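You operate a simulated robot arm through the tools that you are given. There is no shell and no other tool. Be economical: measure what you need, move in short steps, check, and stop when the job is done.

You run a simulated two-armed robot. Do the job below in one go: nothing can be reset, and whatever is moved stays where it is left.

JOB
Test the socket board's trip with the EXTRA switch on, then reset it.
Fine: press TEST and see LIVE go out; main switch off, trip lever up, main on again, EXTRA switch off.

The check looks at the end state, three seconds after you hand in, the way a careful person would. Anything else that was tipped, shoved, dropped, spilled or broken makes it a failure.

ROBOT AND FRAMES
Two 7-joint arms with fingered hands on one trunk, on a base that drives. Base frame: it is fixed to the floor where the robot stands at the start and does not move with it; the origin is under the middle of the robot, x ahead of it, y to its left, z up; the surface under the hand at the start is at about z = 88. Lengths are in cm, angles in rad, forces in N, time in s.
The left shoulder is at the start at [1.1, 15.2, 135.5], the right one opposite. With the tool pointing down near the work surface each hand reaches from about 10 to 72 cm from the robot's upright axis, wherever it stands, measured 20 degrees to its own side. Places, roughly: black tub [0, -175, 50]; blue water jug [0, -150, 100]; fill tap button [40, -120, 120]; green machine [70, 10, 110]; green machine key [60, 20, 120]; green machine switch [60, 10, 120]; green machine vent valve lever [70, 10, 130]; green water jug [0, -225, 100]; grey filter cartridge [25, -150, 100]; grey sample cup [-25, -200, 100]; main valve [10, -220, 130]; mix knob [30, -150, 130]; orange sample cup [0, -200, 100]; pump lever [40, -50, 100]; pump valve [40, -80, 90]; red main knob [80, -10, 120]. Payload 3.8 kg a hand.
The TCP of each hand is the grasp point between the finger pads, 3 cm short of the fingertips. In the tool frame z runs along the fingers and y along their closing line. The gripper opens to 10.4 cm. The gripper's body begins 3.5 cm behind the TCP. The gripper is a hand of 5 fingers: y runs from the thumb to the fingers, the wrist lies at [-1.5, -10.4, -17.8] in the tool frame.
Orientation is that of the tool frame in the base frame, as [roll, pitch, yaw] about the fixed x, y, z axes, in that order (R = Rz(yaw) Ry(pitch) Rx(roll)). With the fingers straight down and the wrist toward the robot, the tool's x, y and z point along [0, 1, 0], [1, 0, 0] and [0, 0, -1] of the base frame.

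CONTROLS
- The arms move only by the tool step_arm. It takes "left_deltas", "right_deltas" or both (then of equal length, played together; a hand with none holds still); each is one flat list of numbers, 6 for each row, row after row: the shift along the base's x, y, z in cm, then the turn, a rotation vector about the base's x, y, z in rad. In form: [x, y, z, rx, ry, rz, x, y, z, rx, ry, rz, ...]. A call has 1 to 12 rows; each row is the pose to reach, as a shift and turn from the pose commanded when the call began. A row lasts 0.2 s, in which the tool goes at most 5 cm and 0.15 rad; a call with a longer step from one row to the next is refused whole. A pose out of reach is approached as far as the arm can. The call stops where the force on the tool passes 40 N (or 10 N more than at its start, if that is more) or the arm is blocked; 0.2 s more then pass. In this call time passes only in rows, and 0.2 s behind the last. The reply holds the time, the measured pose of the TCP, the force on the tool along the base axes, the opening and the grip force, in the units named above and with some noise, with the torque about the TCP (base axes, N m) and any sound that the robot's microphone picked up.
- Cameras (640 x 400 px; columns grow to the right, rows downward): "scene" is now at [9.07, -2.7, 151.82]; the picture's right is [-0.29, -0.96, 0.00], its down [-0.45, 0.14, -0.88] and it looks along [0.84, -0.26, -0.47] (base axes); focal length 233 px, centre (320, 200). "left" rides on the left gripper at [-8, -7.8, -14.1] in its tool frame; the picture's right is [-0.78, -0.30, 0.56], its down [0.53, -0.78, 0.33] and it looks along [0.33, 0.56, 0.76] (tool axes); focal length 247 px, centre (320, 200). "right" rides on the right gripper at [8, -7.8, -14.1] in its tool frame; the picture's right is [-0.78, 0.30, -0.56], its down [-0.53, -0.78, 0.33] and it looks along [-0.33, 0.56, 0.76] (tool axes); focal length 247 px, centre (320, 200). There is no depth. A picture from a camera that has moved, and an enlarged one, comes with that camera's place and axes in the base frame and with its lens.
- get_image(camera): a new picture of that camera. No time passes.
- raise_lower(by): slides the trunk up (or, below 0, down) by that many cm; the arms and the scene camera ride with it, the base frame stays. It gives what a move gives, with no picture.
- steer(legs): drives the robot by 1 to 6 legs, each [ahead, left, turn to the left] in cm, cm and rad, along the robot's own axes; the way and the turn of a leg run together, so that a leg with both is an arc; at most 150 cm and 3.142 rad a leg. The arms and the cameras ride along, it lands a little off, and it stops where it bumps. It gives what a move gives.
- finger_targets(index, middle, ring, little, thumb_bend, thumb_turn, hand): sets how far each is bent, from 0 (flat) to 1 (curled in); at 0.3 the hand is open as for a grip, at 0.7 the pads meet at the TCP. One left out holds its place. A second passes; each finger stops where it meets its share of the squeeze, and holds until it gets a number again. It is the only way to open and close the hand. It gives what a move gives, with no picture; readings hold the bend of each and the force on index, middle, ring, little, thumb and palm. thumb_turn goes from beside the hand (0) to across from the fingers (1), as for a grip.
- aim_head(pan, tilt): turns the head with the scene camera to pan (to the left, within 1.396 rad either way) and tilt (down, from -0.506 to 1.204), counted from straight ahead of the robot. It gives what a move gives.
- enlarge(camera, box): a new picture of the part [left, top, right, bottom] of that camera's present view, enlarged. No time passes.
- hand_in(): hands the job in; it is judged then, once.

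Work in short steps. Places have to be worked out from the pictures, the camera data and where the tool is seen: move nearer, look again, correct. Check each grasp and each placing, and mend what went wrong. You have 120 turns and 88 pictures in all, those below and enlarged ones among them. Open the grippers and draw the arms clear of the work before you hand the job in, unless the task says otherwise; then end with one line.

The tools are called after ">>>" as a command line: name --argument value ..., lists and objects as JSON in quotes. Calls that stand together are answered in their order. step_arm: Moves the arms, as the interface text tells. Its arguments: {"type":"object","properties":{"left_deltas":{"type":"array"},"right_deltas":{"type":"array"}},"required":[]} The other tools are called the same way: raise_lower (by) slides the trunk up or down; finger_targets (index, middle, ring, little, thumb_bend, thumb_turn, hand) moves the fingers one by one; steer (legs) drives the base; aim_head (pan, tilt) turns the head that bears the scene camera; get_image (camera) takes a picture; enlarge (camera, box) takes an enlarged picture of a part of a camera's view; hand_in () hands the job in.

At the start:

```text
time: 0.0
left_tcp_pos: [59.21, 10.67, 145.05]
left_tcp_rot: [3.139, 0.001, 1.571]
left_wrist_force: [-0.4, 0.5, -0.6]
left_wrist_torque: [0.01, 0.0, 0.03]
left_finger_gap: 10.37
left_grasp_force: 0.0
left_shape: jaw
left_bend: [0.3, 0.3, 0.3, 0.3, 0.3, 0.98]
left_finger forces: [0.1, 0.0, 0.0, 0.1, 0.0, 0.1]
right_tcp_pos: [43.34, -33.36, 142.93]
right_tcp_rot: [3.141, -0.001, 1.57]
right_wrist_force: [-0.4, 0.4, -0.3]
right_wrist_torque: [-0.01, 0.0, -0.02]
right_finger_gap: 10.39
right_grasp_force: 0.1
right_shape: jaw
right_bend: [0.3, 0.3, 0.3, 0.3, 0.3, 0.98]
right_finger forces: [0.0, 0.1, 0.1, 0.0, 0.1, 0.0]
trunk travel left (down, up): [-42.5, 3.1]
robot x, y, heading: [-0.42, 0.31, 0.0]
head pan, tilt: [-0.295, 0.485]
```

scene: 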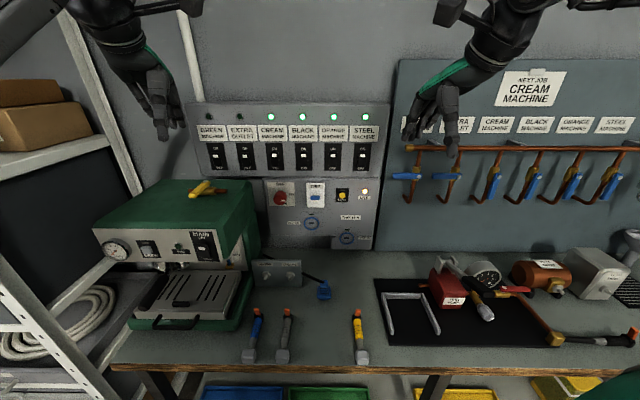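
right: 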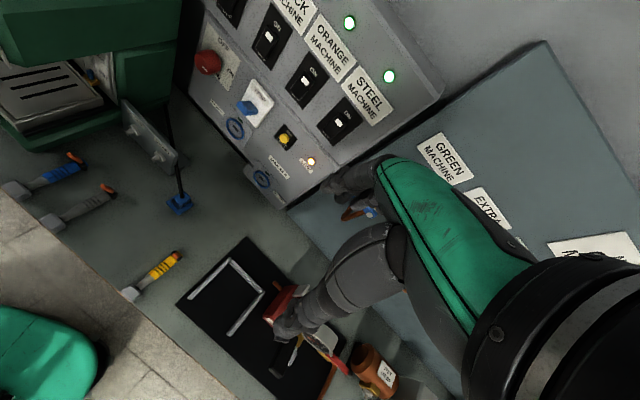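
left: 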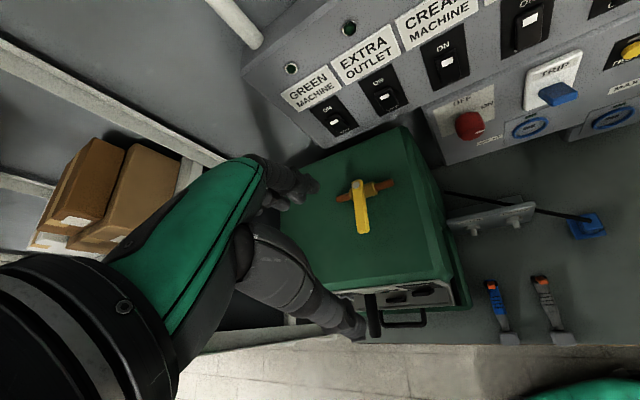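

I'll start by looking closely at the switch board and socket board.

>>> enlarge --camera "scene" --box '[180, 90, 400, 250]'

>>> enlarge --camera "left" --box '[400, 0, 640, 150]'

>>> enlarge --camera "right" --box '[180, 0, 400, 200]'

```text
2.50 times, centred on (290, 170) of scene
camera zoom: at [9.07, -2.7, 151.82], right [-0.29, -0.96, 0.0], down [-0.45, 0.14, -0.88], along [0.84, -0.26, -0.47], focal length 583 px, centre (395, 275)
```

zoom: 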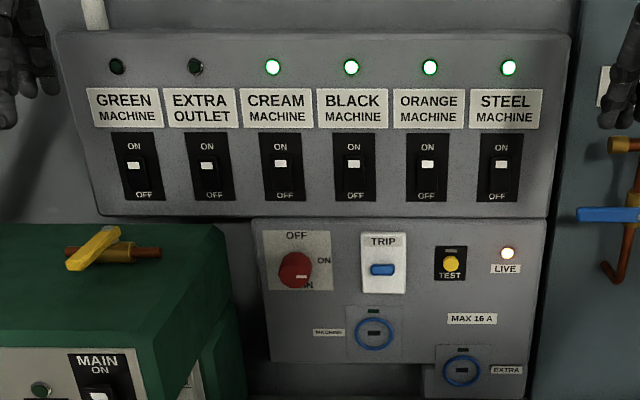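

```text
2.67 times, centred on (520, 75) of left
camera zoom: at [51.56, 2.61, 159.22], right [-0.3, -0.78, -0.56], down [-0.78, 0.53, -0.33], along [0.56, 0.33, -0.76], focal length 659 px, centre (-213, 533)
```

zoom: 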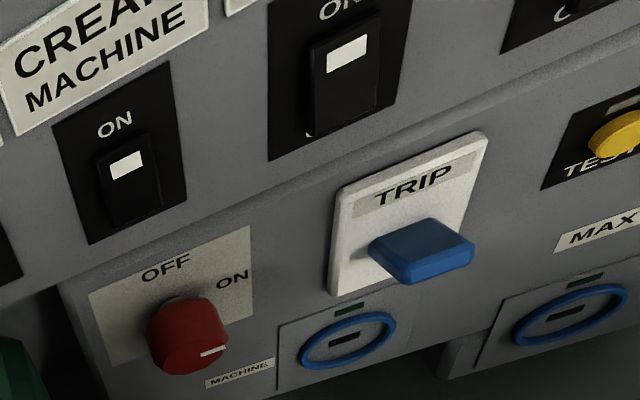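

```text
2.00 times, centred on (290, 100) of right
camera zoom: at [35.68, -25.48, 157.05], right [0.3, -0.78, 0.56], down [-0.78, -0.53, -0.33], along [0.56, -0.33, -0.76], focal length 494 px, centre (380, 400)
```

zoom: 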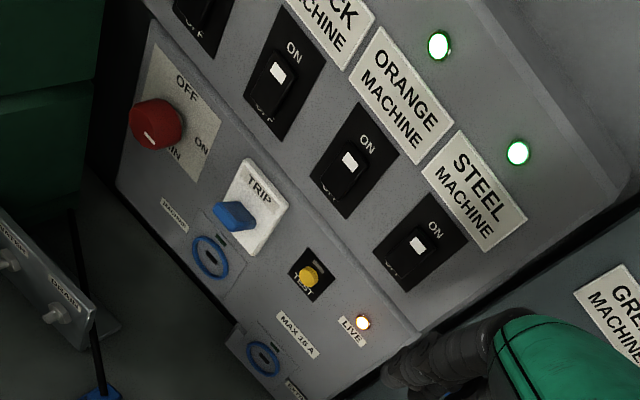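

The boards are about 77 cm away and turned roughly -0.35 rad to the base frame. I need the rocker states and the knob mark, so I turn the head to centre them and zoom in.

>>> enlarge --camera "scene" --box '[200, 135, 300, 215]'

>>> enlarge --camera "left" --box '[270, 10, 490, 150]'

>>> finger_targets --hand "right" --index 0.3 --middle 1 --ring 1 --little 1 --thumb_bend 0.5 --thumb_turn 0

```text
5.00 times, centred on (250, 175) of scene
camera zoom: at [9.07, -2.7, 151.82], right [-0.29, -0.96, 0.0], down [-0.45, 0.14, -0.88], along [0.84, -0.26, -0.47], focal length 1165 px, centre (670, 325)
```

zoom: 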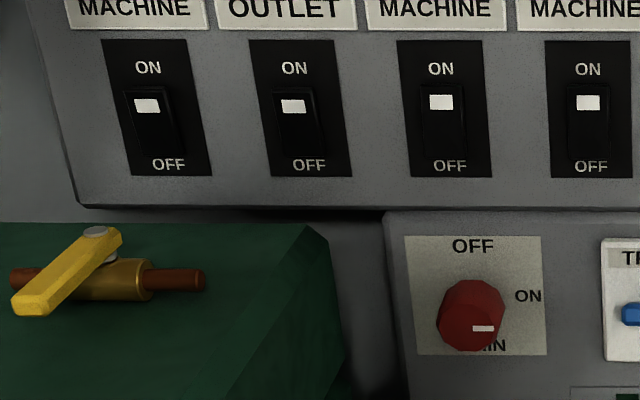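

```text
2.86 times, centred on (380, 80) of left
camera zoom: at [51.56, 2.61, 159.22], right [-0.3, -0.78, -0.56], down [-0.78, 0.53, -0.33], along [0.56, 0.33, -0.76], focal length 706 px, centre (149, 543)
```

zoom: 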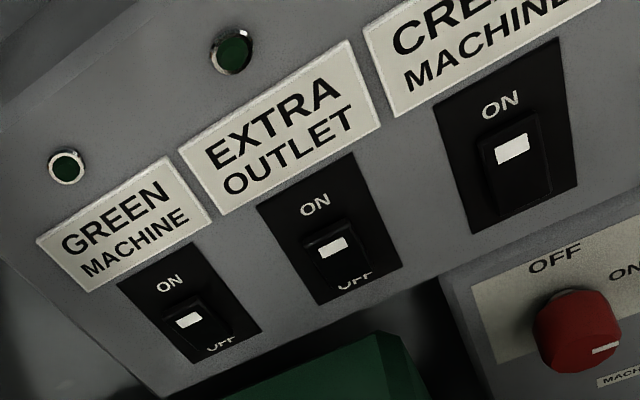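

```text
time: 1.0
left_tcp_pos: [59.26, 10.63, 145.04]
left_tcp_rot: [-3.14, -0.001, 1.571]
left_wrist_force: [0.3, -0.1, -0.8]
left_wrist_torque: [0.0, -0.01, -0.02]
left_finger_gap: 10.34
left_grasp_force: 0.0
left_shape: jaw
left_bend: [0.3, 0.3, 0.3, 0.3, 0.3, 0.98]
left_finger forces: [0.0, 0.0, 0.0, 0.0, 0.1, 0.0]
right_tcp_pos: [43.39, -33.46, 143.03]
right_tcp_rot: [3.141, 0.001, 1.57]
right_wrist_force: [0.8, -0.5, -0.6]
right_wrist_torque: [0.01, 0.03, -0.02]
right_finger_gap: 12.16
right_grasp_force: 0.1
right_shape: fingers
right_bend: [0.3, 1.0, 1.0, 1.0, 0.5, 0.0]
right_finger forces: [0.0, 0.1, 0.0, 0.1, 0.1, 0.0]
trunk travel left (down, up): [-42.5, 3.1]
robot x, y, heading: [0.18, 0.07, -0.002]
head pan, tilt: [-0.295, 0.485]
```

Rockers for GREEN and EXTRA are off; main knob is at ON. Now I check what the pointing right hand looks like.

>>> get_image --camera "right"

>>> get_image --camera "scene"

```text
79 pictures are left
camera right: at [35.69, -25.48, 157.05], right [0.3, -0.78, 0.56], down [-0.78, -0.53, -0.33], along [0.56, -0.33, -0.76], focal length 247 px, centre (320, 200)
```

right: 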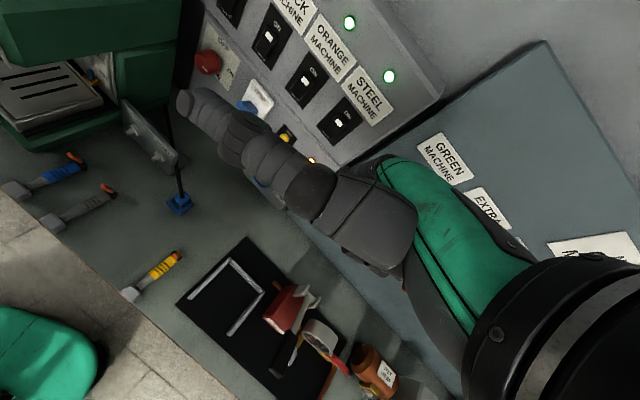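

```text
78 pictures are left
camera scene: at [9.07, -2.7, 151.82], right [-0.29, -0.96, 0.0], down [-0.45, 0.14, -0.88], along [0.84, -0.26, -0.47], focal length 233 px, centre (320, 200)
```

scene: 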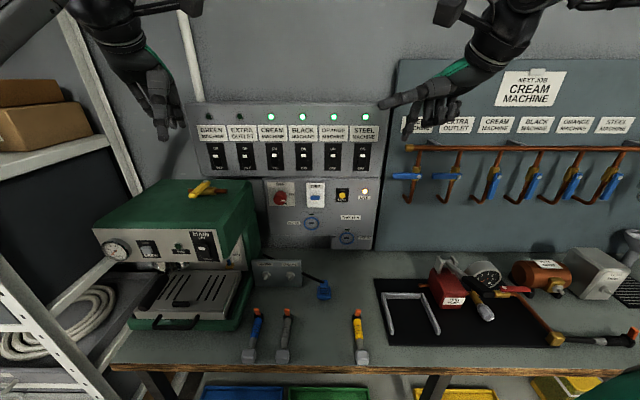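

The thumb sticks out sideways with turn 0, so I fold it across instead.

>>> finger_targets --hand "right" --index 0.2 --thumb_bend 1 --thumb_turn 1

>>> get_image --camera "right"

>>> enlarge --camera "scene" --box '[360, 0, 560, 160]'

```text
time: 2.0
left_tcp_pos: [59.27, 10.65, 145.13]
left_tcp_rot: [3.141, 0.0, 1.571]
left_wrist_force: [-1.3, -0.5, 0.4]
left_wrist_torque: [0.04, 0.02, 0.0]
left_finger_gap: 10.32
left_grasp_force: 0.0
left_shape: jaw
left_bend: [0.3, 0.3, 0.3, 0.3, 0.3, 0.98]
left_finger forces: [0.0, 0.1, 0.0, 0.0, 0.0, 0.0]
right_tcp_pos: [43.37, -33.44, 143.02]
right_tcp_rot: [3.141, 0.0, 1.573]
right_wrist_force: [0.5, 0.9, -0.7]
right_wrist_torque: [-0.03, 0.03, 0.03]
right_finger_gap: 3.2
right_grasp_force: 0.0
right_shape: fingers
right_bend: [0.2, 1.0, 1.0, 1.0, 1.0, 1.0]
right_finger forces: [0.1, 0.0, 0.0, 0.0, 0.1, 0.1]
trunk travel left (down, up): [-42.5, 3.1]
robot x, y, heading: [-0.04, -0.17, 0.004]
head pan, tilt: [-0.295, 0.485]
```

```text
77 pictures are left
camera right: at [35.69, -25.48, 157.05], right [0.3, -0.78, 0.56], down [-0.78, -0.53, -0.33], along [0.56, -0.33, -0.76], focal length 247 px, centre (320, 200)
```

right: 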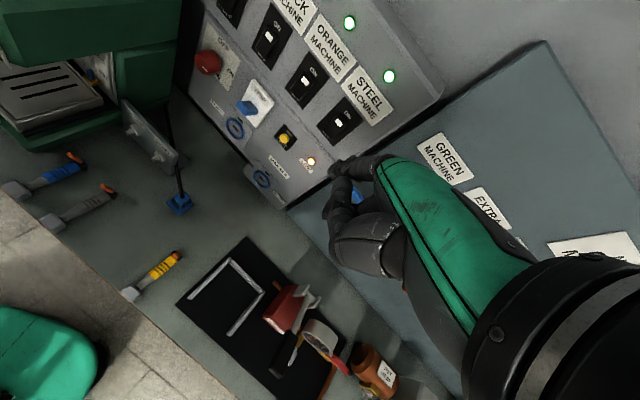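

```text
2.50 times, centred on (460, 80) of scene
camera zoom: at [9.07, -2.7, 151.82], right [-0.29, -0.96, 0.0], down [-0.45, 0.14, -0.88], along [0.84, -0.26, -0.47], focal length 583 px, centre (-30, 500)
```

zoom: 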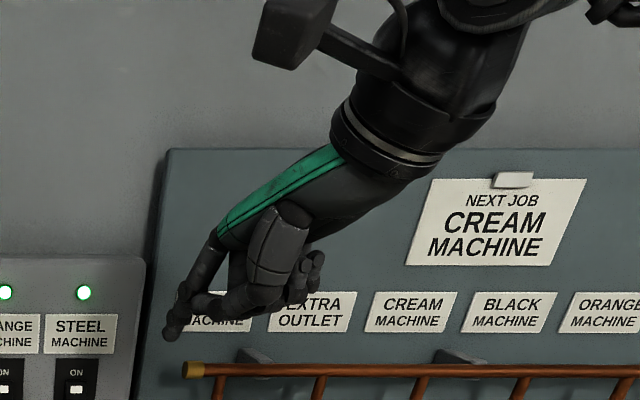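

Left arm suits EXTRA and right arm the socket board. I shape the left hand the same way and turn both hands to point at the panel (yaw -0.35, about 30° below horizontal).

>>> finger_targets --hand "left" --index 0.2 --middle 1 --ring 1 --little 1 --thumb_bend 1 --thumb_turn 1

>>> step_arm --left_deltas '[0, 0, 0.5, -0.023, -0.132, -0.04, 0, 0, 1, -0.047, -0.265, -0.079, 0, 0, 1.5, -0.07, -0.397, -0.118, 0, 0, 2, -0.094, -0.53, -0.158, 0, 0, 2, -0.117, -0.662, -0.198, 0, 0, 2, -0.14, -0.794, -0.237, 0, 0, 2, -0.164, -0.927, -0.276, 0, 0, 2, -0.187, -1.059, -0.316]' --right_deltas '[0, 0, 0, -0.023, -0.132, -0.04, 0, 0, 0, -0.047, -0.265, -0.079, 0, 0, 0, -0.07, -0.397, -0.118, 0, 0, 0, -0.094, -0.53, -0.158, 0, 0, 0, -0.117, -0.662, -0.198, 0, 0, 0, -0.14, -0.794, -0.237, 0, 0, 0, -0.164, -0.927, -0.276, 0, 0, 0, -0.187, -1.059, -0.316]'

>>> get_image --camera "scene"

>>> get_image --camera "left"

>>> get_image --camera "right"

```text
time: 3.0
left_tcp_pos: [59.27, 10.74, 145.03]
left_tcp_rot: [-3.14, 0.001, 1.571]
left_wrist_force: [1.0, -0.7, -0.6]
left_wrist_torque: [-0.02, 0.02, -0.03]
left_finger_gap: 3.21
left_grasp_force: 0.1
left_shape: fingers
left_bend: [0.2, 1.0, 1.0, 1.0, 1.0, 1.0]
left_finger forces: [0.0, 0.0, 0.0, 0.1, 0.1, 0.0]
right_tcp_pos: [43.28, -33.43, 142.91]
right_tcp_rot: [3.14, 0.001, 1.57]
right_wrist_force: [0.0, -0.1, -0.1]
right_wrist_torque: [-0.01, -0.01, 0.02]
right_finger_gap: 3.22
right_grasp_force: 0.1
right_shape: fingers
right_bend: [0.2, 1.0, 1.0, 1.0, 1.0, 1.0]
right_finger forces: [0.0, 0.0, 0.0, 0.1, 0.0, 0.1]
trunk travel left (down, up): [-42.5, 3.1]
robot x, y, heading: [-0.07, 0.03, 0.001]
head pan, tilt: [-0.295, 0.485]
```

```text
time: 4.8
left_tcp_pos: [59.23, 10.7, 147.08]
left_tcp_rot: [2.072, -0.002, 1.219]
left_wrist_force: [0.7, 0.1, 0.2]
left_wrist_torque: [-0.01, -0.02, -0.01]
left_finger_gap: 3.23
left_grasp_force: 0.1
left_shape: fingers
left_bend: [0.2, 1.0, 1.0, 1.0, 1.0, 1.0]
left_finger forces: [0.0, 0.0, 0.0, 0.1, 0.0, 0.0]
right_tcp_pos: [44.03, -33.54, 143.15]
right_tcp_rot: [2.137, 0.01, 1.24]
right_wrist_force: [-0.5, -0.4, -0.6]
right_wrist_torque: [0.01, 0.01, -0.02]
right_finger_gap: 3.22
right_grasp_force: 0.0
right_shape: fingers
right_bend: [0.2, 1.0, 1.0, 1.0, 1.0, 1.0]
right_finger forces: [0.0, 0.0, 0.1, 0.0, 0.0, 0.0]
right hand out of reach, approached as far as the arm can: row 8
trunk travel left (down, up): [-42.5, 3.1]
robot x, y, heading: [0.16, -0.42, -0.002]
head pan, tilt: [-0.295, 0.485]
```

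```text
75 pictures are left
camera scene: at [9.14, -2.68, 151.82], right [-0.29, -0.96, 0.0], down [-0.45, 0.14, -0.88], along [0.84, -0.26, -0.47], focal length 233 px, centre (320, 200)
```

scene: 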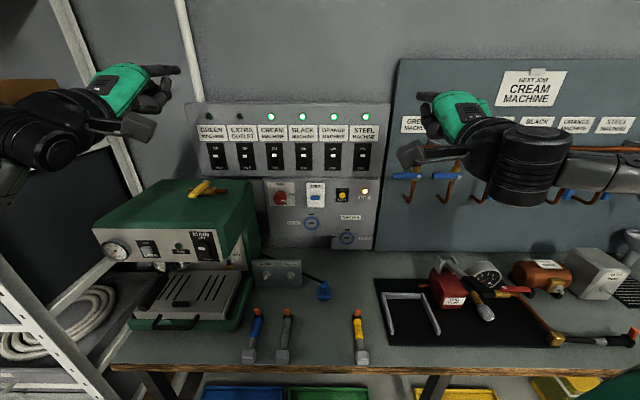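

```text
74 pictures are left
camera left: at [41.47, 8.62, 146.98], right [0.06, -0.85, -0.53], down [0.11, 0.53, -0.84], along [0.99, -0.01, 0.12], focal length 247 px, centre (320, 200)
```

left: 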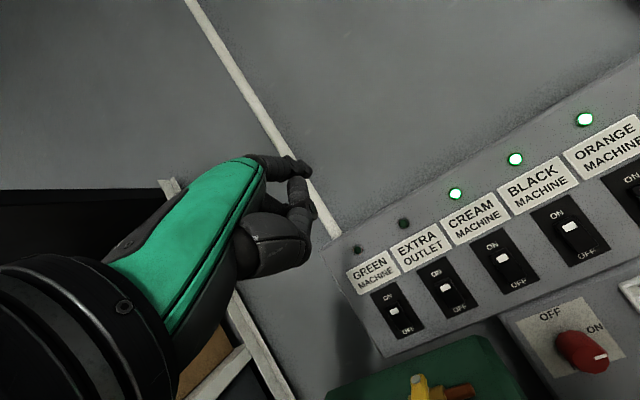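

```text
73 pictures are left
camera right: at [31.5, -20.84, 144.09], right [-0.54, -0.63, 0.56], down [-0.3, -0.47, -0.83], along [0.78, -0.62, 0.06], focal length 247 px, centre (320, 200)
```

right: 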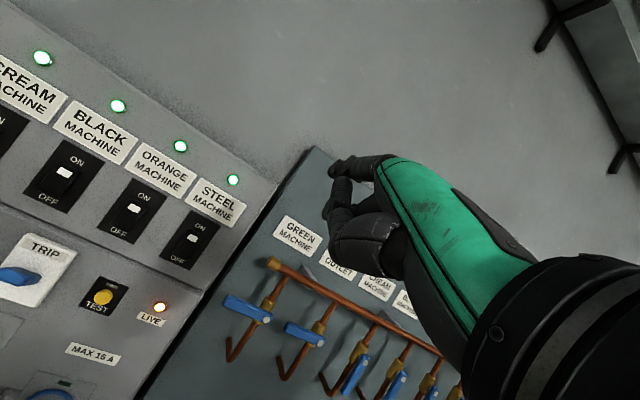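

Index tip measured at (63.3, 7.9, 152.6); EXTRA mark triangulates well to (81.2, -0.9, 130.2). The machine's top sits beneath, so I pitch the left hand steeper and move to a standoff in front of and above EXTRA.

>>> step_arm --left_deltas '[2, -1, 0, 0.041, 0.11, 0, 4, -2.5, -2, 0.081, 0.22, 0, 7, -4, -5, 0.122, 0.33, 0, 9, -5, -8, 0.162, 0.441, 0, 10.4, -6, -12, 0.162, 0.441, 0, 10.4, -6, -16, 0.162, 0.441, 0]'

>>> get_image --camera "scene"

>>> get_image --camera "left"

```text
time: 6.2
left_tcp_pos: [69.88, 4.4, 131.16]
left_tcp_rot: [2.541, -0.001, 1.221]
left_wrist_force: [-0.8, 0.0, 0.1]
left_wrist_torque: [-0.02, -0.01, 0.02]
left_finger_gap: 3.26
left_grasp_force: 0.1
left_shape: fingers
left_bend: [0.2, 1.0, 1.0, 1.0, 1.0, 1.0]
left_finger forces: [0.0, 0.1, 0.0, 0.1, 0.0, 0.0]
right_tcp_pos: [44.01, -33.42, 143.35]
right_tcp_rot: [2.137, 0.012, 1.24]
right_wrist_force: [0.5, 0.0, 0.5]
right_wrist_torque: [0.02, -0.04, 0.02]
right_finger_gap: 3.24
right_grasp_force: 0.1
right_shape: fingers
right_bend: [0.2, 1.0, 1.0, 1.0, 1.0, 1.0]
right_finger forces: [0.1, 0.0, 0.1, 0.1, 0.1, 0.1]
trunk travel left (down, up): [-42.5, 3.1]
robot x, y, heading: [0.22, -0.18, -0.0]
head pan, tilt: [-0.295, 0.485]
```

```text
72 pictures are left
camera scene: at [9.09, -2.64, 151.82], right [-0.29, -0.96, 0.0], down [-0.45, 0.14, -0.88], along [0.84, -0.26, -0.47], focal length 233 px, centre (320, 200)
```

scene: 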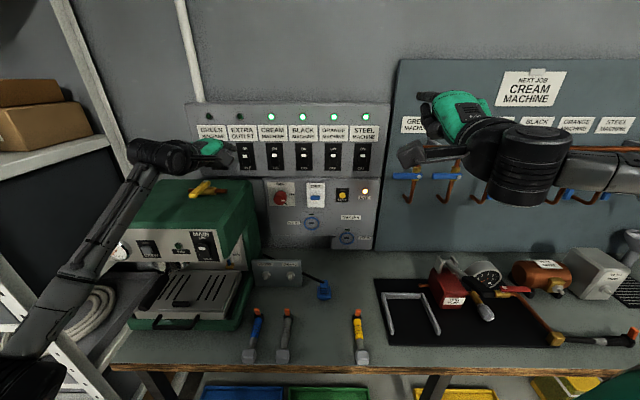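

```text
71 pictures are left
camera left: at [53.7, 1.82, 138.42], right [-0.2, -0.75, -0.63], down [-0.24, 0.66, -0.71], along [0.95, 0.01, -0.31], focal length 247 px, centre (320, 200)
```

left: 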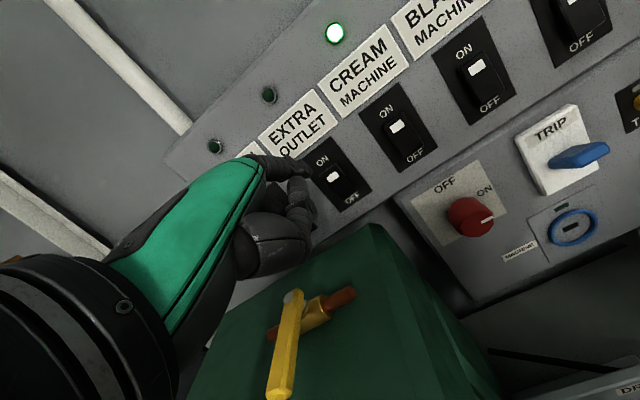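

Tip verified at about (75.9, 1.0, 134). I drop 3.4 cm to rocker height and then advance along the panel normal until a press.

>>> step_arm --left_deltas '[0, 0, -3.3, 0, 0, 0, 3.3, -1.2, -3.3, 0, 0, 0, 4.7, -1.75, -3.3, 0, 0, 0]'

>>> get_image --camera "left"

```text
time: 7.0
left_tcp_pos: [74.46, 2.64, 127.77]
left_tcp_rot: [2.542, -0.003, 1.22]
left_wrist_force: [-0.8, -1.1, 0.0]
left_wrist_torque: [0.01, 0.0, -0.01]
left_finger_gap: 3.24
left_grasp_force: 0.0
left_shape: fingers
left_bend: [0.2, 1.0, 1.0, 1.0, 1.0, 1.0]
left_finger forces: [0.0, 0.0, 0.0, 0.0, 0.0, 0.0]
right_tcp_pos: [44.05, -33.68, 143.11]
right_tcp_rot: [2.137, 0.011, 1.239]
right_wrist_force: [0.2, 0.4, -0.2]
right_wrist_torque: [0.0, -0.02, 0.03]
right_finger_gap: 3.23
right_grasp_force: 0.1
right_shape: fingers
right_bend: [0.2, 1.0, 1.0, 1.0, 1.0, 1.0]
right_finger forces: [0.0, 0.1, 0.0, 0.0, 0.0, 0.1]
trunk travel left (down, up): [-42.5, 3.1]
robot x, y, heading: [-0.05, 0.05, 0.004]
head pan, tilt: [-0.295, 0.485]
```

```text
70 pictures are left
camera left: at [58.36, 0.08, 135.08], right [-0.2, -0.75, -0.63], down [-0.24, 0.66, -0.71], along [0.95, 0.01, -0.31], focal length 247 px, centre (320, 200)
```

left: 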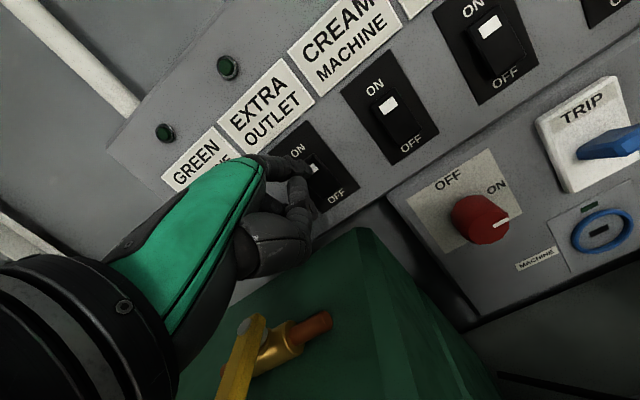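

Tip is over the white mark; I press further in small steps.

>>> step_arm --left_deltas '[0.5, -0.18, 0, 0, 0, 0, 1, -0.37, 0, 0, 0, 0, 1.5, -0.55, 0, 0, 0, 0, 2, -0.73, 0, 0, 0, 0]'

>>> get_image --camera "left"

```text
time: 8.0
left_tcp_pos: [75.61, 2.45, 128.44]
left_tcp_rot: [2.534, -0.002, 1.221]
left_wrist_force: [-22.7, 6.4, 7.1]
left_wrist_torque: [-0.37, -0.99, -0.21]
left_finger_gap: 3.0
left_grasp_force: 12.1
left_shape: fingers
left_bend: [0.23, 1.0, 1.0, 1.0, 1.0, 1.0]
left_finger forces: [24.3, 0.1, 0.1, 0.0, 0.0, 0.0]
right_tcp_pos: [43.21, -33.42, 143.41]
right_tcp_rot: [2.131, 0.01, 1.244]
right_wrist_force: [0.3, 0.3, 1.1]
right_wrist_torque: [-0.03, -0.03, 0.03]
right_finger_gap: 3.22
right_grasp_force: 0.1
right_shape: fingers
right_bend: [0.2, 1.0, 1.0, 1.0, 1.0, 1.0]
right_finger forces: [0.0, 0.0, 0.0, 0.1, 0.1, 0.1]
trunk travel left (down, up): [-42.5, 3.1]
robot x, y, heading: [0.17, -0.32, 0.001]
head pan, tilt: [-0.295, 0.485]
```

```text
69 pictures are left
camera left: at [59.44, -0.27, 135.61], right [-0.2, -0.75, -0.63], down [-0.24, 0.66, -0.72], along [0.95, 0.01, -0.31], focal length 247 px, centre (320, 200)
```

left: 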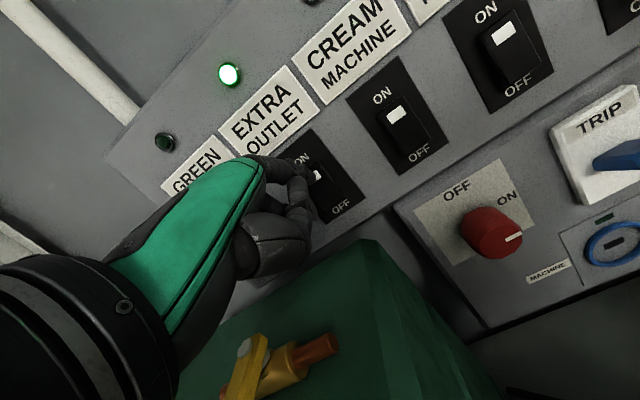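

EXTRA lamp is lit, so EXTRA is on. I draw the left hand back and bring the right hand towards TEST, which I place at (70.9, -29.6, 117.8).

>>> step_arm --left_deltas '[-3.7, 1.4, 0, 0, 0, 0, -7.5, 3, 2, 0, 0, 0, -11, 6, 4, 0, 0, 0, -14, 9, 6, 0, 0, 0, -16, 12, 8, 0, 0, 0, -16, 12, 8, 0, 0, 0, -16, 12, 8, 0, 0, 0]' --right_deltas '[2, 1, -2, 0.039, 0.105, 0, 4, 2, -6, 0.078, 0.21, 0, 6, 3, -10, 0.116, 0.315, 0, 8, 4, -14, 0.155, 0.42, 0, 10, 5, -18, 0.155, 0.42, 0, 12, 6, -22, 0.155, 0.42, 0, 14, 7, -24, 0.155, 0.42, 0]'

>>> get_image --camera "right"

>>> get_image --camera "scene"

```text
refused: row 3 steps farther than a row can; nothing moved
```

```text
68 pictures are left
camera right: at [30.6, -20.65, 144.34], right [-0.55, -0.63, 0.55], down [-0.3, -0.47, -0.83], along [0.78, -0.62, 0.07], focal length 247 px, centre (320, 200)
```

right: 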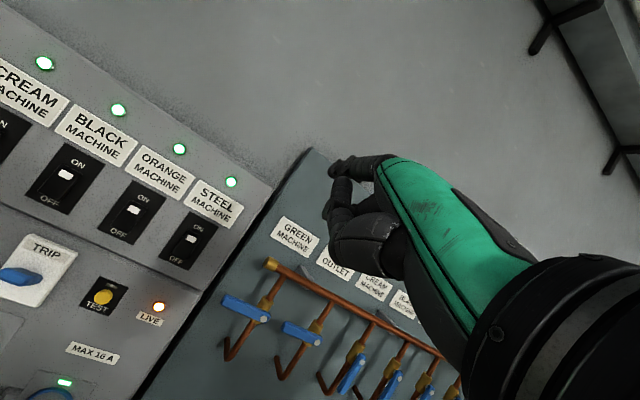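

```text
67 pictures are left
camera scene: at [8.16, -2.49, 151.89], right [-0.29, -0.96, 0.0], down [-0.44, 0.13, -0.89], along [0.85, -0.26, -0.46], focal length 233 px, centre (320, 200)
```

scene: 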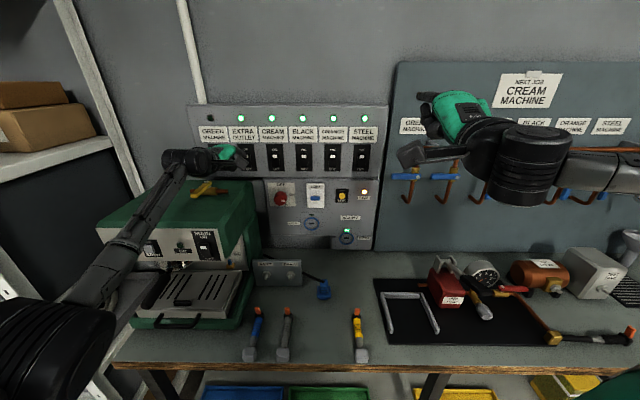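

One row was slightly too long; I resend with shorter steps. The EXTRA socket's little lamp is now lit too.

>>> step_arm --left_deltas '[-3.7, 1.4, 0, 0, 0, 0, -7, 3, 2, 0, 0, 0, -10, 5.5, 4, 0, 0, 0, -12.5, 8, 6, 0, 0, 0, -15, 11, 8, 0, 0, 0, -16, 12, 8, 0, 0, 0, -16, 12, 8, 0, 0, 0]' --right_deltas '[2, 1, -2, 0.039, 0.105, 0, 4, 2, -6, 0.078, 0.21, 0, 6, 3, -10, 0.116, 0.315, 0, 8, 4, -14, 0.155, 0.42, 0, 10, 5, -18, 0.155, 0.42, 0, 12, 6, -22, 0.155, 0.42, 0, 14, 7, -24, 0.155, 0.42, 0]'

>>> get_image --camera "right"

>>> get_image --camera "scene"

```text
time: 9.6
left_tcp_pos: [60.73, 14.3, 135.5]
left_tcp_rot: [2.542, 0.001, 1.22]
left_wrist_force: [-0.5, 0.7, 0.2]
left_wrist_torque: [-0.02, 0.02, 0.0]
left_finger_gap: 3.22
left_grasp_force: 0.1
left_shape: fingers
left_bend: [0.2, 1.0, 1.0, 1.0, 1.0, 1.0]
left_finger forces: [0.0, 0.0, 0.0, 0.0, 0.0, 0.1]
right_tcp_pos: [58.29, -26.54, 119.01]
right_tcp_rot: [2.587, -0.001, 1.243]
right_wrist_force: [-0.7, -0.3, -0.4]
right_wrist_torque: [0.04, 0.03, 0.02]
right_finger_gap: 3.23
right_grasp_force: 0.0
right_shape: fingers
right_bend: [0.2, 1.0, 1.0, 1.0, 1.0, 1.0]
right_finger forces: [0.0, 0.0, 0.1, 0.0, 0.0, 0.0]
trunk travel left (down, up): [-42.5, 3.1]
robot x, y, heading: [-0.07, -0.09, 0.002]
head pan, tilt: [-0.295, 0.485]
```

```text
66 pictures are left
camera right: at [47.78, -14.53, 126.95], right [-0.29, -0.72, 0.63], down [-0.63, -0.35, -0.69], along [0.72, -0.6, -0.35], focal length 247 px, centre (320, 200)
```

right: 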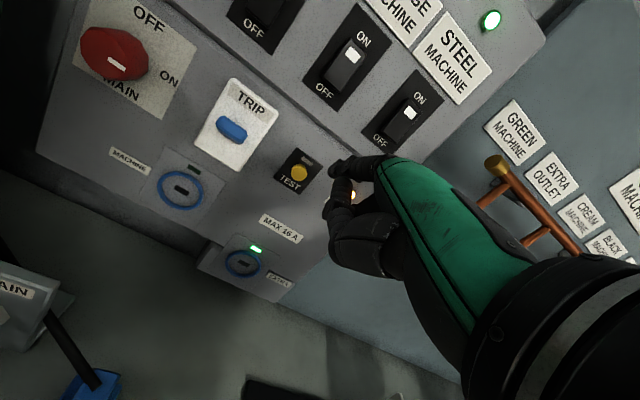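

```text
65 pictures are left
camera scene: at [9.32, -2.67, 151.8], right [-0.29, -0.96, 0.0], down [-0.45, 0.14, -0.88], along [0.84, -0.26, -0.47], focal length 233 px, centre (320, 200)
```

scene: 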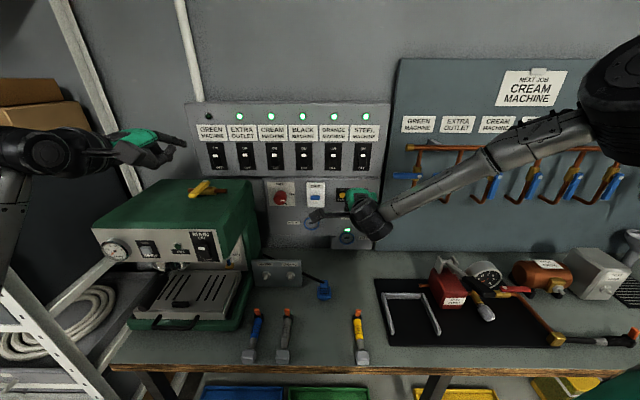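

Right tip is at about (65.3, -27.8, 121.7), 5.7 cm before TEST and 3.8 cm above. I line up and advance to about 1.3 cm short.

>>> step_arm --right_deltas '[0.16, 0.47, -3.8, 0, 0, 0, 2.5, -0.35, -3.8, 0, 0, 0, 4.4, -1.0, -3.8, 0, 0, 0]'

>>> get_image --camera "right"

>>> enlarge --camera "scene" --box '[260, 160, 420, 260]'

```text
time: 10.4
left_tcp_pos: [60.38, 14.19, 135.63]
left_tcp_rot: [2.541, -0.003, 1.223]
left_wrist_force: [-0.1, 0.0, 0.1]
left_wrist_torque: [0.02, 0.0, -0.02]
left_finger_gap: 3.25
left_grasp_force: 0.0
left_shape: fingers
left_bend: [0.2, 1.0, 1.0, 1.0, 1.0, 1.0]
left_finger forces: [0.0, 0.0, 0.1, 0.0, 0.1, 0.0]
right_tcp_pos: [62.41, -27.61, 115.39]
right_tcp_rot: [2.585, 0.0, 1.242]
right_wrist_force: [-0.3, -1.3, -0.4]
right_wrist_torque: [0.0, 0.02, 0.02]
right_finger_gap: 3.2
right_grasp_force: 0.1
right_shape: fingers
right_bend: [0.2, 1.0, 1.0, 1.0, 1.0, 1.0]
right_finger forces: [0.0, 0.0, 0.1, 0.1, 0.0, 0.0]
trunk travel left (down, up): [-42.5, 3.1]
robot x, y, heading: [-0.3, 0.13, 0.001]
head pan, tilt: [-0.295, 0.485]
```

```text
64 pictures are left
camera right: at [51.83, -15.61, 123.29], right [-0.29, -0.72, 0.63], down [-0.63, -0.35, -0.69], along [0.72, -0.6, -0.35], focal length 247 px, centre (320, 200)
```

right: 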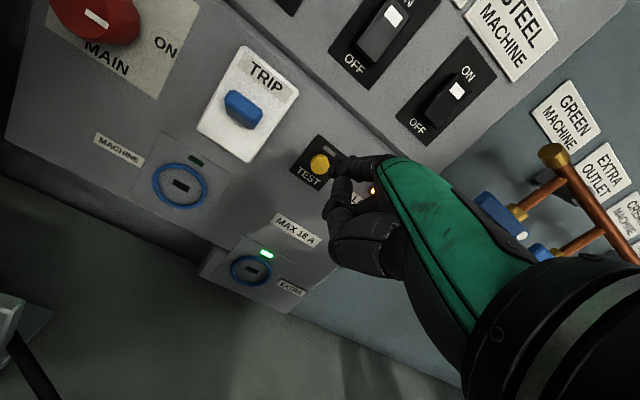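

```text
4.00 times, centred on (340, 210) of scene
camera zoom: at [9.12, -2.73, 151.82], right [-0.29, -0.96, 0.0], down [-0.45, 0.14, -0.88], along [0.84, -0.26, -0.47], focal length 932 px, centre (240, 160)
```

zoom: 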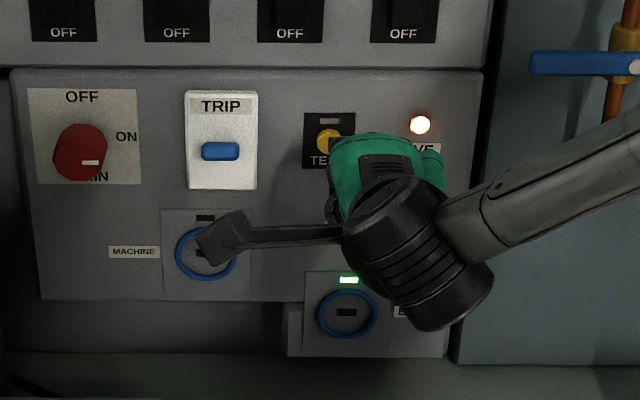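

TEST lies about 1.8 cm ahead, 0.4 cm left and slightly below the tip; I press.

>>> step_arm --right_deltas '[0.1, 0.4, -0.5, 0, 0, 0, 0.9, 0.1, -0.5, 0, 0, 0, 1.5, -0.1, -0.5, 0, 0, 0, 2.0, -0.25, -0.5, 0, 0, 0, 2.5, -0.42, -0.5, 0, 0, 0, 3, -0.6, -0.5, 0, 0, 0]'

>>> get_image --camera "right"

>>> enlarge --camera "scene" --box '[260, 160, 420, 260]'

```text
time: 11.8
left_tcp_pos: [60.44, 14.35, 135.5]
left_tcp_rot: [2.541, -0.001, 1.222]
left_wrist_force: [-0.3, 0.1, 0.0]
left_wrist_torque: [0.02, -0.02, 0.01]
left_finger_gap: 3.24
left_grasp_force: 0.0
left_shape: fingers
left_bend: [0.2, 1.0, 1.0, 1.0, 1.0, 1.0]
left_finger forces: [0.1, 0.0, 0.0, 0.0, 0.1, 0.1]
right_tcp_pos: [65.23, -28.06, 114.95]
right_tcp_rot: [2.586, -0.002, 1.243]
right_wrist_force: [-0.3, 0.4, 0.1]
right_wrist_torque: [0.02, 0.0, -0.01]
right_finger_gap: 3.24
right_grasp_force: 0.1
right_shape: fingers
right_bend: [0.2, 1.0, 1.0, 1.0, 1.0, 1.0]
right_finger forces: [0.0, 0.1, 0.1, 0.0, 0.0, 0.0]
trunk travel left (down, up): [-42.5, 3.1]
robot x, y, heading: [0.43, 0.09, 0.002]
head pan, tilt: [-0.295, 0.485]
```

```text
62 pictures are left
camera right: at [54.66, -16.09, 122.73], right [-0.29, -0.72, 0.63], down [-0.63, -0.35, -0.69], along [0.72, -0.6, -0.35], focal length 247 px, centre (320, 200)
```

right: 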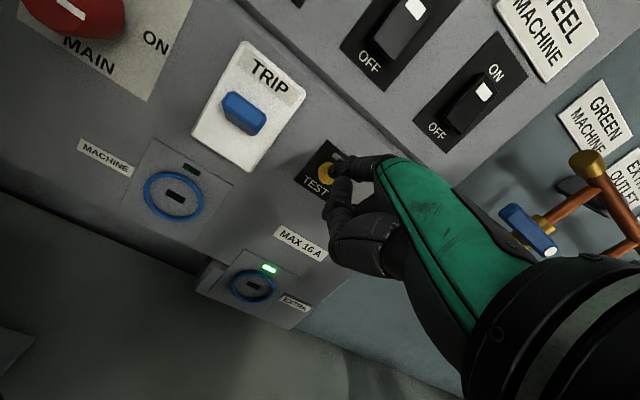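

```text
4.00 times, centred on (340, 210) of scene
camera zoom: at [9.09, -2.7, 151.82], right [-0.29, -0.96, 0.0], down [-0.45, 0.14, -0.88], along [0.84, -0.26, -0.47], focal length 932 px, centre (240, 160)
```

zoom: 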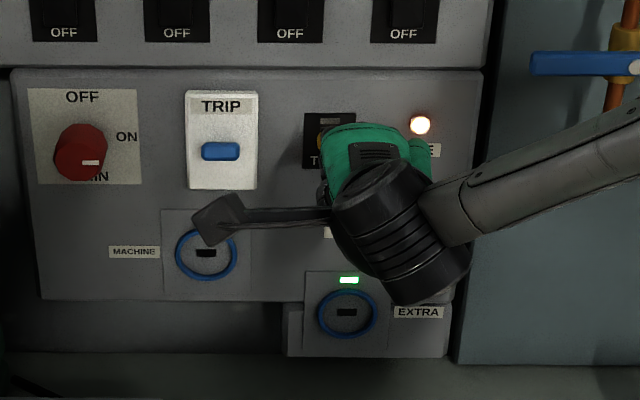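

No contact yet; refined TEST is about (73.3, -30, 116.5), 1 cm lower. I lower and press on.

>>> step_arm --right_deltas '[0, -0.1, -1.0, 0, 0, 0, 0.5, -0.25, -1.0, 0, 0, 0, 1, -0.45, -1, 0, 0, 0, 1.5, -0.6, -1, 0, 0, 0, 2, -0.8, -1, 0, 0, 0, 2.5, -0.95, -1, 0, 0, 0, 3, -1.1, -1, 0, 0, 0]'

>>> get_image --camera "right"

>>> enlarge --camera "scene" --box '[260, 160, 420, 260]'

```text
time: 13.4
left_tcp_pos: [59.8, 14.62, 135.89]
left_tcp_rot: [2.536, 0.0, 1.219]
left_wrist_force: [0.2, 0.2, -0.6]
left_wrist_torque: [0.01, 0.03, 0.01]
left_finger_gap: 3.22
left_grasp_force: 0.0
left_shape: fingers
left_bend: [0.2, 1.0, 1.0, 1.0, 1.0, 1.0]
left_finger forces: [0.0, 0.0, 0.0, 0.0, 0.0, 0.0]
right_tcp_pos: [66.8, -29.48, 114.86]
right_tcp_rot: [2.582, 0.0, 1.246]
right_wrist_force: [-23.0, 13.1, 4.7]
right_wrist_torque: [-0.25, -0.67, 0.48]
right_finger_gap: 2.72
right_grasp_force: 12.5
right_shape: fingers
right_bend: [0.25, 1.0, 1.0, 1.0, 1.0, 1.0]
right_finger forces: [25.3, 0.0, 0.1, 0.1, 0.0, 0.1]
right hand out of reach, approached as far as the arm can: row 4, 5, 6, 7
trunk travel left (down, up): [-42.5, 3.1]
robot x, y, heading: [0.11, 0.08, -0.001]
head pan, tilt: [-0.295, 0.485]
heard: click
```

```text
60 pictures are left
camera right: at [56.08, -17.32, 122.73], right [-0.29, -0.72, 0.63], down [-0.63, -0.35, -0.69], along [0.72, -0.6, -0.35], focal length 247 px, centre (320, 200)
```

right: 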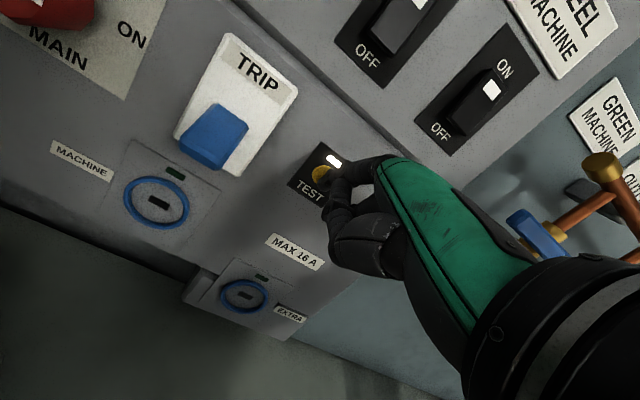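

```text
4.00 times, centred on (340, 210) of scene
camera zoom: at [8.36, -2.31, 151.87], right [-0.29, -0.96, 0.0], down [-0.44, 0.13, -0.89], along [0.85, -0.26, -0.46], focal length 932 px, centre (240, 160)
```

zoom: 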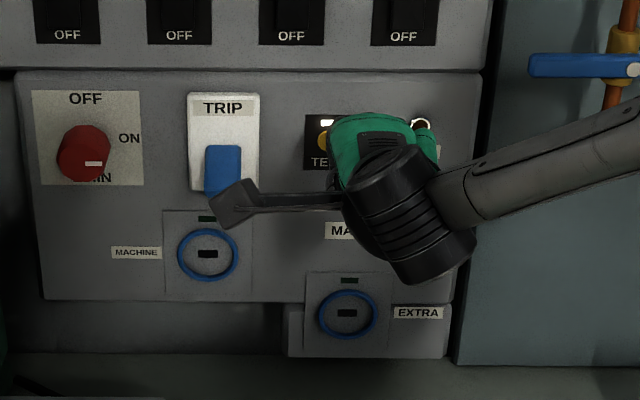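

Click heard: LIVE is out and the trip lever has dropped. Next is the main knob at about (79, -10.7, 115.5), which lies straight ahead of the left shoulder in the panel's frame; I retract both hands first.

>>> step_arm --left_deltas '[-2, 0, 2, 0, 0, 0, -5, -1, 5, 0, 0, 0, -8, -2, 8, 0, 0, 0, -11, -3, 10, 0, 0, 0, -14, -4, 12, 0, 0, 0, -14, -4, 12, 0, 0, 0]' --right_deltas '[-3, 1, 0.5, 0, 0, 0, -7, 2, 1.5, 0, 0, 0, -11, 1, 3, 0, 0, 0, -15, -1, 4, 0, 0, 0, -19, -3, 6, 0, 0, 0, -22, -6, 8, 0, 0, 0]'

>>> finger_targets --hand "left" --index 0.3 --middle 0.3 --ring 0.3 --little 0.3 --thumb_bend 0.3 --thumb_turn 1

>>> enlarge --camera "scene" --box '[180, 90, 400, 250]'

>>> get_image --camera "left"

```text
time: 15.0
left_tcp_pos: [46.17, 9.44, 147.79]
left_tcp_rot: [2.542, -0.003, 1.216]
left_wrist_force: [0.3, -0.1, -0.5]
left_wrist_torque: [0.04, -0.01, 0.04]
left_finger_gap: 3.21
left_grasp_force: 0.0
left_shape: fingers
left_bend: [0.2, 1.0, 1.0, 1.0, 1.0, 1.0]
left_finger forces: [0.0, 0.0, 0.0, 0.0, 0.0, 0.0]
right_tcp_pos: [41.68, -35.79, 115.0]
right_tcp_rot: [2.755, 0.058, 1.253]
right_wrist_force: [-0.3, -0.6, 0.3]
right_wrist_torque: [0.0, -0.02, 0.03]
right_finger_gap: 3.23
right_grasp_force: 0.0
right_shape: fingers
right_bend: [0.2, 1.0, 1.0, 1.0, 1.0, 1.0]
right_finger forces: [0.0, 0.0, 0.0, 0.0, 0.0, 0.0]
right hand out of reach, approached as far as the arm can: row 5
trunk travel left (down, up): [-42.5, 3.1]
robot x, y, heading: [-0.11, -0.26, 0.0]
head pan, tilt: [-0.295, 0.485]
stopped in row 6 (right hand): the arm was blocked; the commanded pose is now the measured one
```

```text
time: 16.0
left_tcp_pos: [46.45, 10.03, 147.56]
left_tcp_rot: [2.54, 0.0, 1.219]
left_wrist_force: [-0.3, 0.0, 0.2]
left_wrist_torque: [-0.02, 0.0, 0.04]
left_finger_gap: 10.31
left_grasp_force: 0.0
left_shape: fingers
left_bend: [0.3, 0.3, 0.3, 0.3, 0.3, 0.98]
left_finger forces: [0.1, 0.0, 0.0, 0.0, 0.0, 0.1]
right_tcp_pos: [41.98, -35.41, 115.13]
right_tcp_rot: [2.754, 0.062, 1.251]
right_wrist_force: [-0.8, 0.0, -0.9]
right_wrist_torque: [0.03, 0.03, 0.0]
right_finger_gap: 3.24
right_grasp_force: 0.1
right_shape: fingers
right_bend: [0.2, 1.0, 1.0, 1.0, 1.0, 1.0]
right_finger forces: [0.0, 0.0, 0.0, 0.0, 0.0, 0.0]
trunk travel left (down, up): [-42.5, 3.1]
robot x, y, heading: [0.36, -0.23, 0.002]
head pan, tilt: [-0.295, 0.485]
```

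```text
2.50 times, centred on (290, 170) of scene
camera zoom: at [9.09, -2.6, 151.82], right [-0.29, -0.96, 0.0], down [-0.45, 0.14, -0.88], along [0.84, -0.26, -0.47], focal length 583 px, centre (395, 275)
```

zoom: 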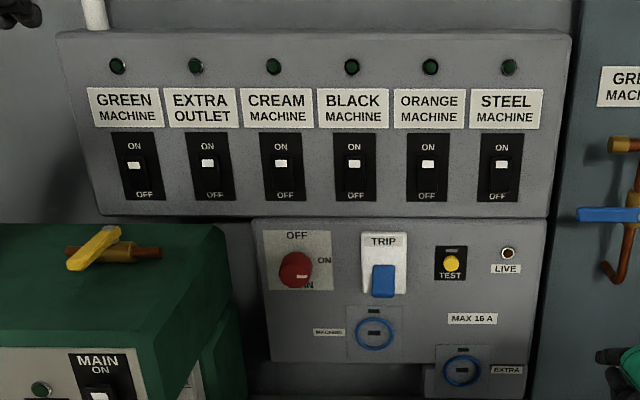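

```text
57 pictures are left
camera left: at [30.32, 7.33, 154.89], right [-0.2, -0.75, -0.63], down [-0.24, 0.66, -0.71], along [0.95, 0.01, -0.31], focal length 247 px, centre (320, 200)
```

left: 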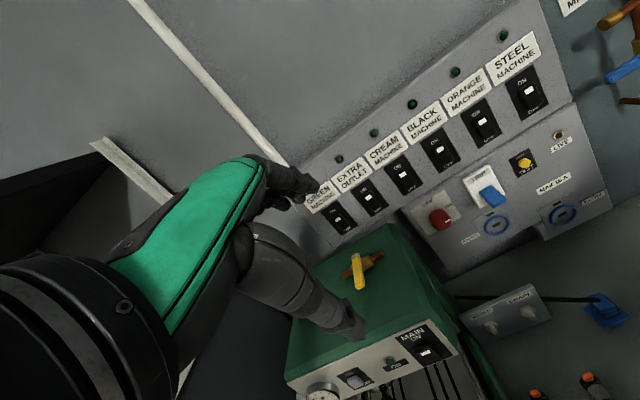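

All lamps are out as expected from the trip. I raise the right hand to a safe height so that the trunk can be lowered for better reach to the knob.

>>> step_arm --right_deltas '[1, 0.5, 4, 0.04, 0.1, 0.03, 2, 1, 8, 0.08, 0.2, 0.06, 2, 1, 12, 0.1, 0.3, 0.09, 2, 1, 16, 0.1, 0.3, 0.15, 2, 1, 20, 0.1, 0.3, 0.2, 2, 1, 24, 0.1, 0.3, 0.25]'

>>> raise_lower --by -12

>>> finger_targets --hand "left" --index 0.4 --middle 0.4 --ring 0.4 --little 0.4 --thumb_bend 0.4

```text
time: 17.4
left_tcp_pos: [46.36, 9.99, 147.66]
left_tcp_rot: [2.54, -0.001, 1.22]
left_wrist_force: [-0.2, -0.4, 0.3]
left_wrist_torque: [-0.01, 0.02, 0.02]
left_finger_gap: 10.33
left_grasp_force: 0.1
left_shape: fingers
left_bend: [0.3, 0.3, 0.3, 0.3, 0.3, 0.98]
left_finger forces: [0.1, 0.1, 0.1, 0.1, 0.0, 0.0]
right_tcp_pos: [43.9, -34.54, 138.96]
right_tcp_rot: [3.067, 0.017, 1.519]
right_wrist_force: [0.3, 0.4, 0.0]
right_wrist_torque: [-0.02, -0.03, -0.01]
right_finger_gap: 3.23
right_grasp_force: 0.0
right_shape: fingers
right_bend: [0.2, 1.0, 1.0, 1.0, 1.0, 1.0]
right_finger forces: [0.0, 0.0, 0.1, 0.0, 0.0, 0.0]
trunk travel left (down, up): [-42.5, 3.1]
robot x, y, heading: [0.11, 0.05, -0.0]
head pan, tilt: [-0.295, 0.485]
```

```text
time: 18.9
left_tcp_pos: [46.31, 9.85, 135.5]
left_tcp_rot: [2.541, -0.002, 1.221]
left_wrist_force: [-0.2, 0.0, 0.0]
left_wrist_torque: [0.0, 0.03, -0.04]
left_finger_gap: 10.33
left_grasp_force: 0.1
left_shape: fingers
left_bend: [0.3, 0.3, 0.3, 0.3, 0.3, 0.98]
left_finger forces: [0.1, 0.0, 0.0, 0.1, 0.0, 0.0]
right_tcp_pos: [43.82, -34.49, 127.24]
right_tcp_rot: [3.065, 0.017, 1.514]
right_wrist_force: [-0.2, -0.9, 0.3]
right_wrist_torque: [0.03, 0.02, -0.01]
right_finger_gap: 3.25
right_grasp_force: 0.1
right_shape: fingers
right_bend: [0.2, 1.0, 1.0, 1.0, 1.0, 1.0]
right_finger forces: [0.0, 0.1, 0.1, 0.1, 0.0, 0.0]
trunk travel left (down, up): [-30.5, 15.1]
robot x, y, heading: [-0.07, -0.3, 0.004]
head pan, tilt: [-0.295, 0.485]
```

```text
time: 19.9
left_tcp_pos: [46.4, 9.83, 135.59]
left_tcp_rot: [2.542, -0.001, 1.222]
left_wrist_force: [0.0, -0.2, 0.4]
left_wrist_torque: [-0.01, -0.03, 0.02]
left_finger_gap: 7.85
left_grasp_force: 0.0
left_shape: fingers
left_bend: [0.4, 0.4, 0.4, 0.4, 0.4, 0.99]
left_finger forces: [0.1, 0.1, 0.0, 0.0, 0.0, 0.0]
right_tcp_pos: [43.85, -34.51, 127.18]
right_tcp_rot: [3.067, 0.018, 1.516]
right_wrist_force: [-0.7, -0.4, -0.3]
right_wrist_torque: [0.03, -0.01, 0.02]
right_finger_gap: 3.25
right_grasp_force: 0.0
right_shape: fingers
right_bend: [0.2, 1.0, 1.0, 1.0, 1.0, 1.0]
right_finger forces: [0.0, 0.0, 0.0, 0.0, 0.0, 0.0]
trunk travel left (down, up): [-30.5, 15.1]
robot x, y, heading: [-0.14, -0.04, -0.001]
head pan, tilt: [-0.295, 0.485]
```

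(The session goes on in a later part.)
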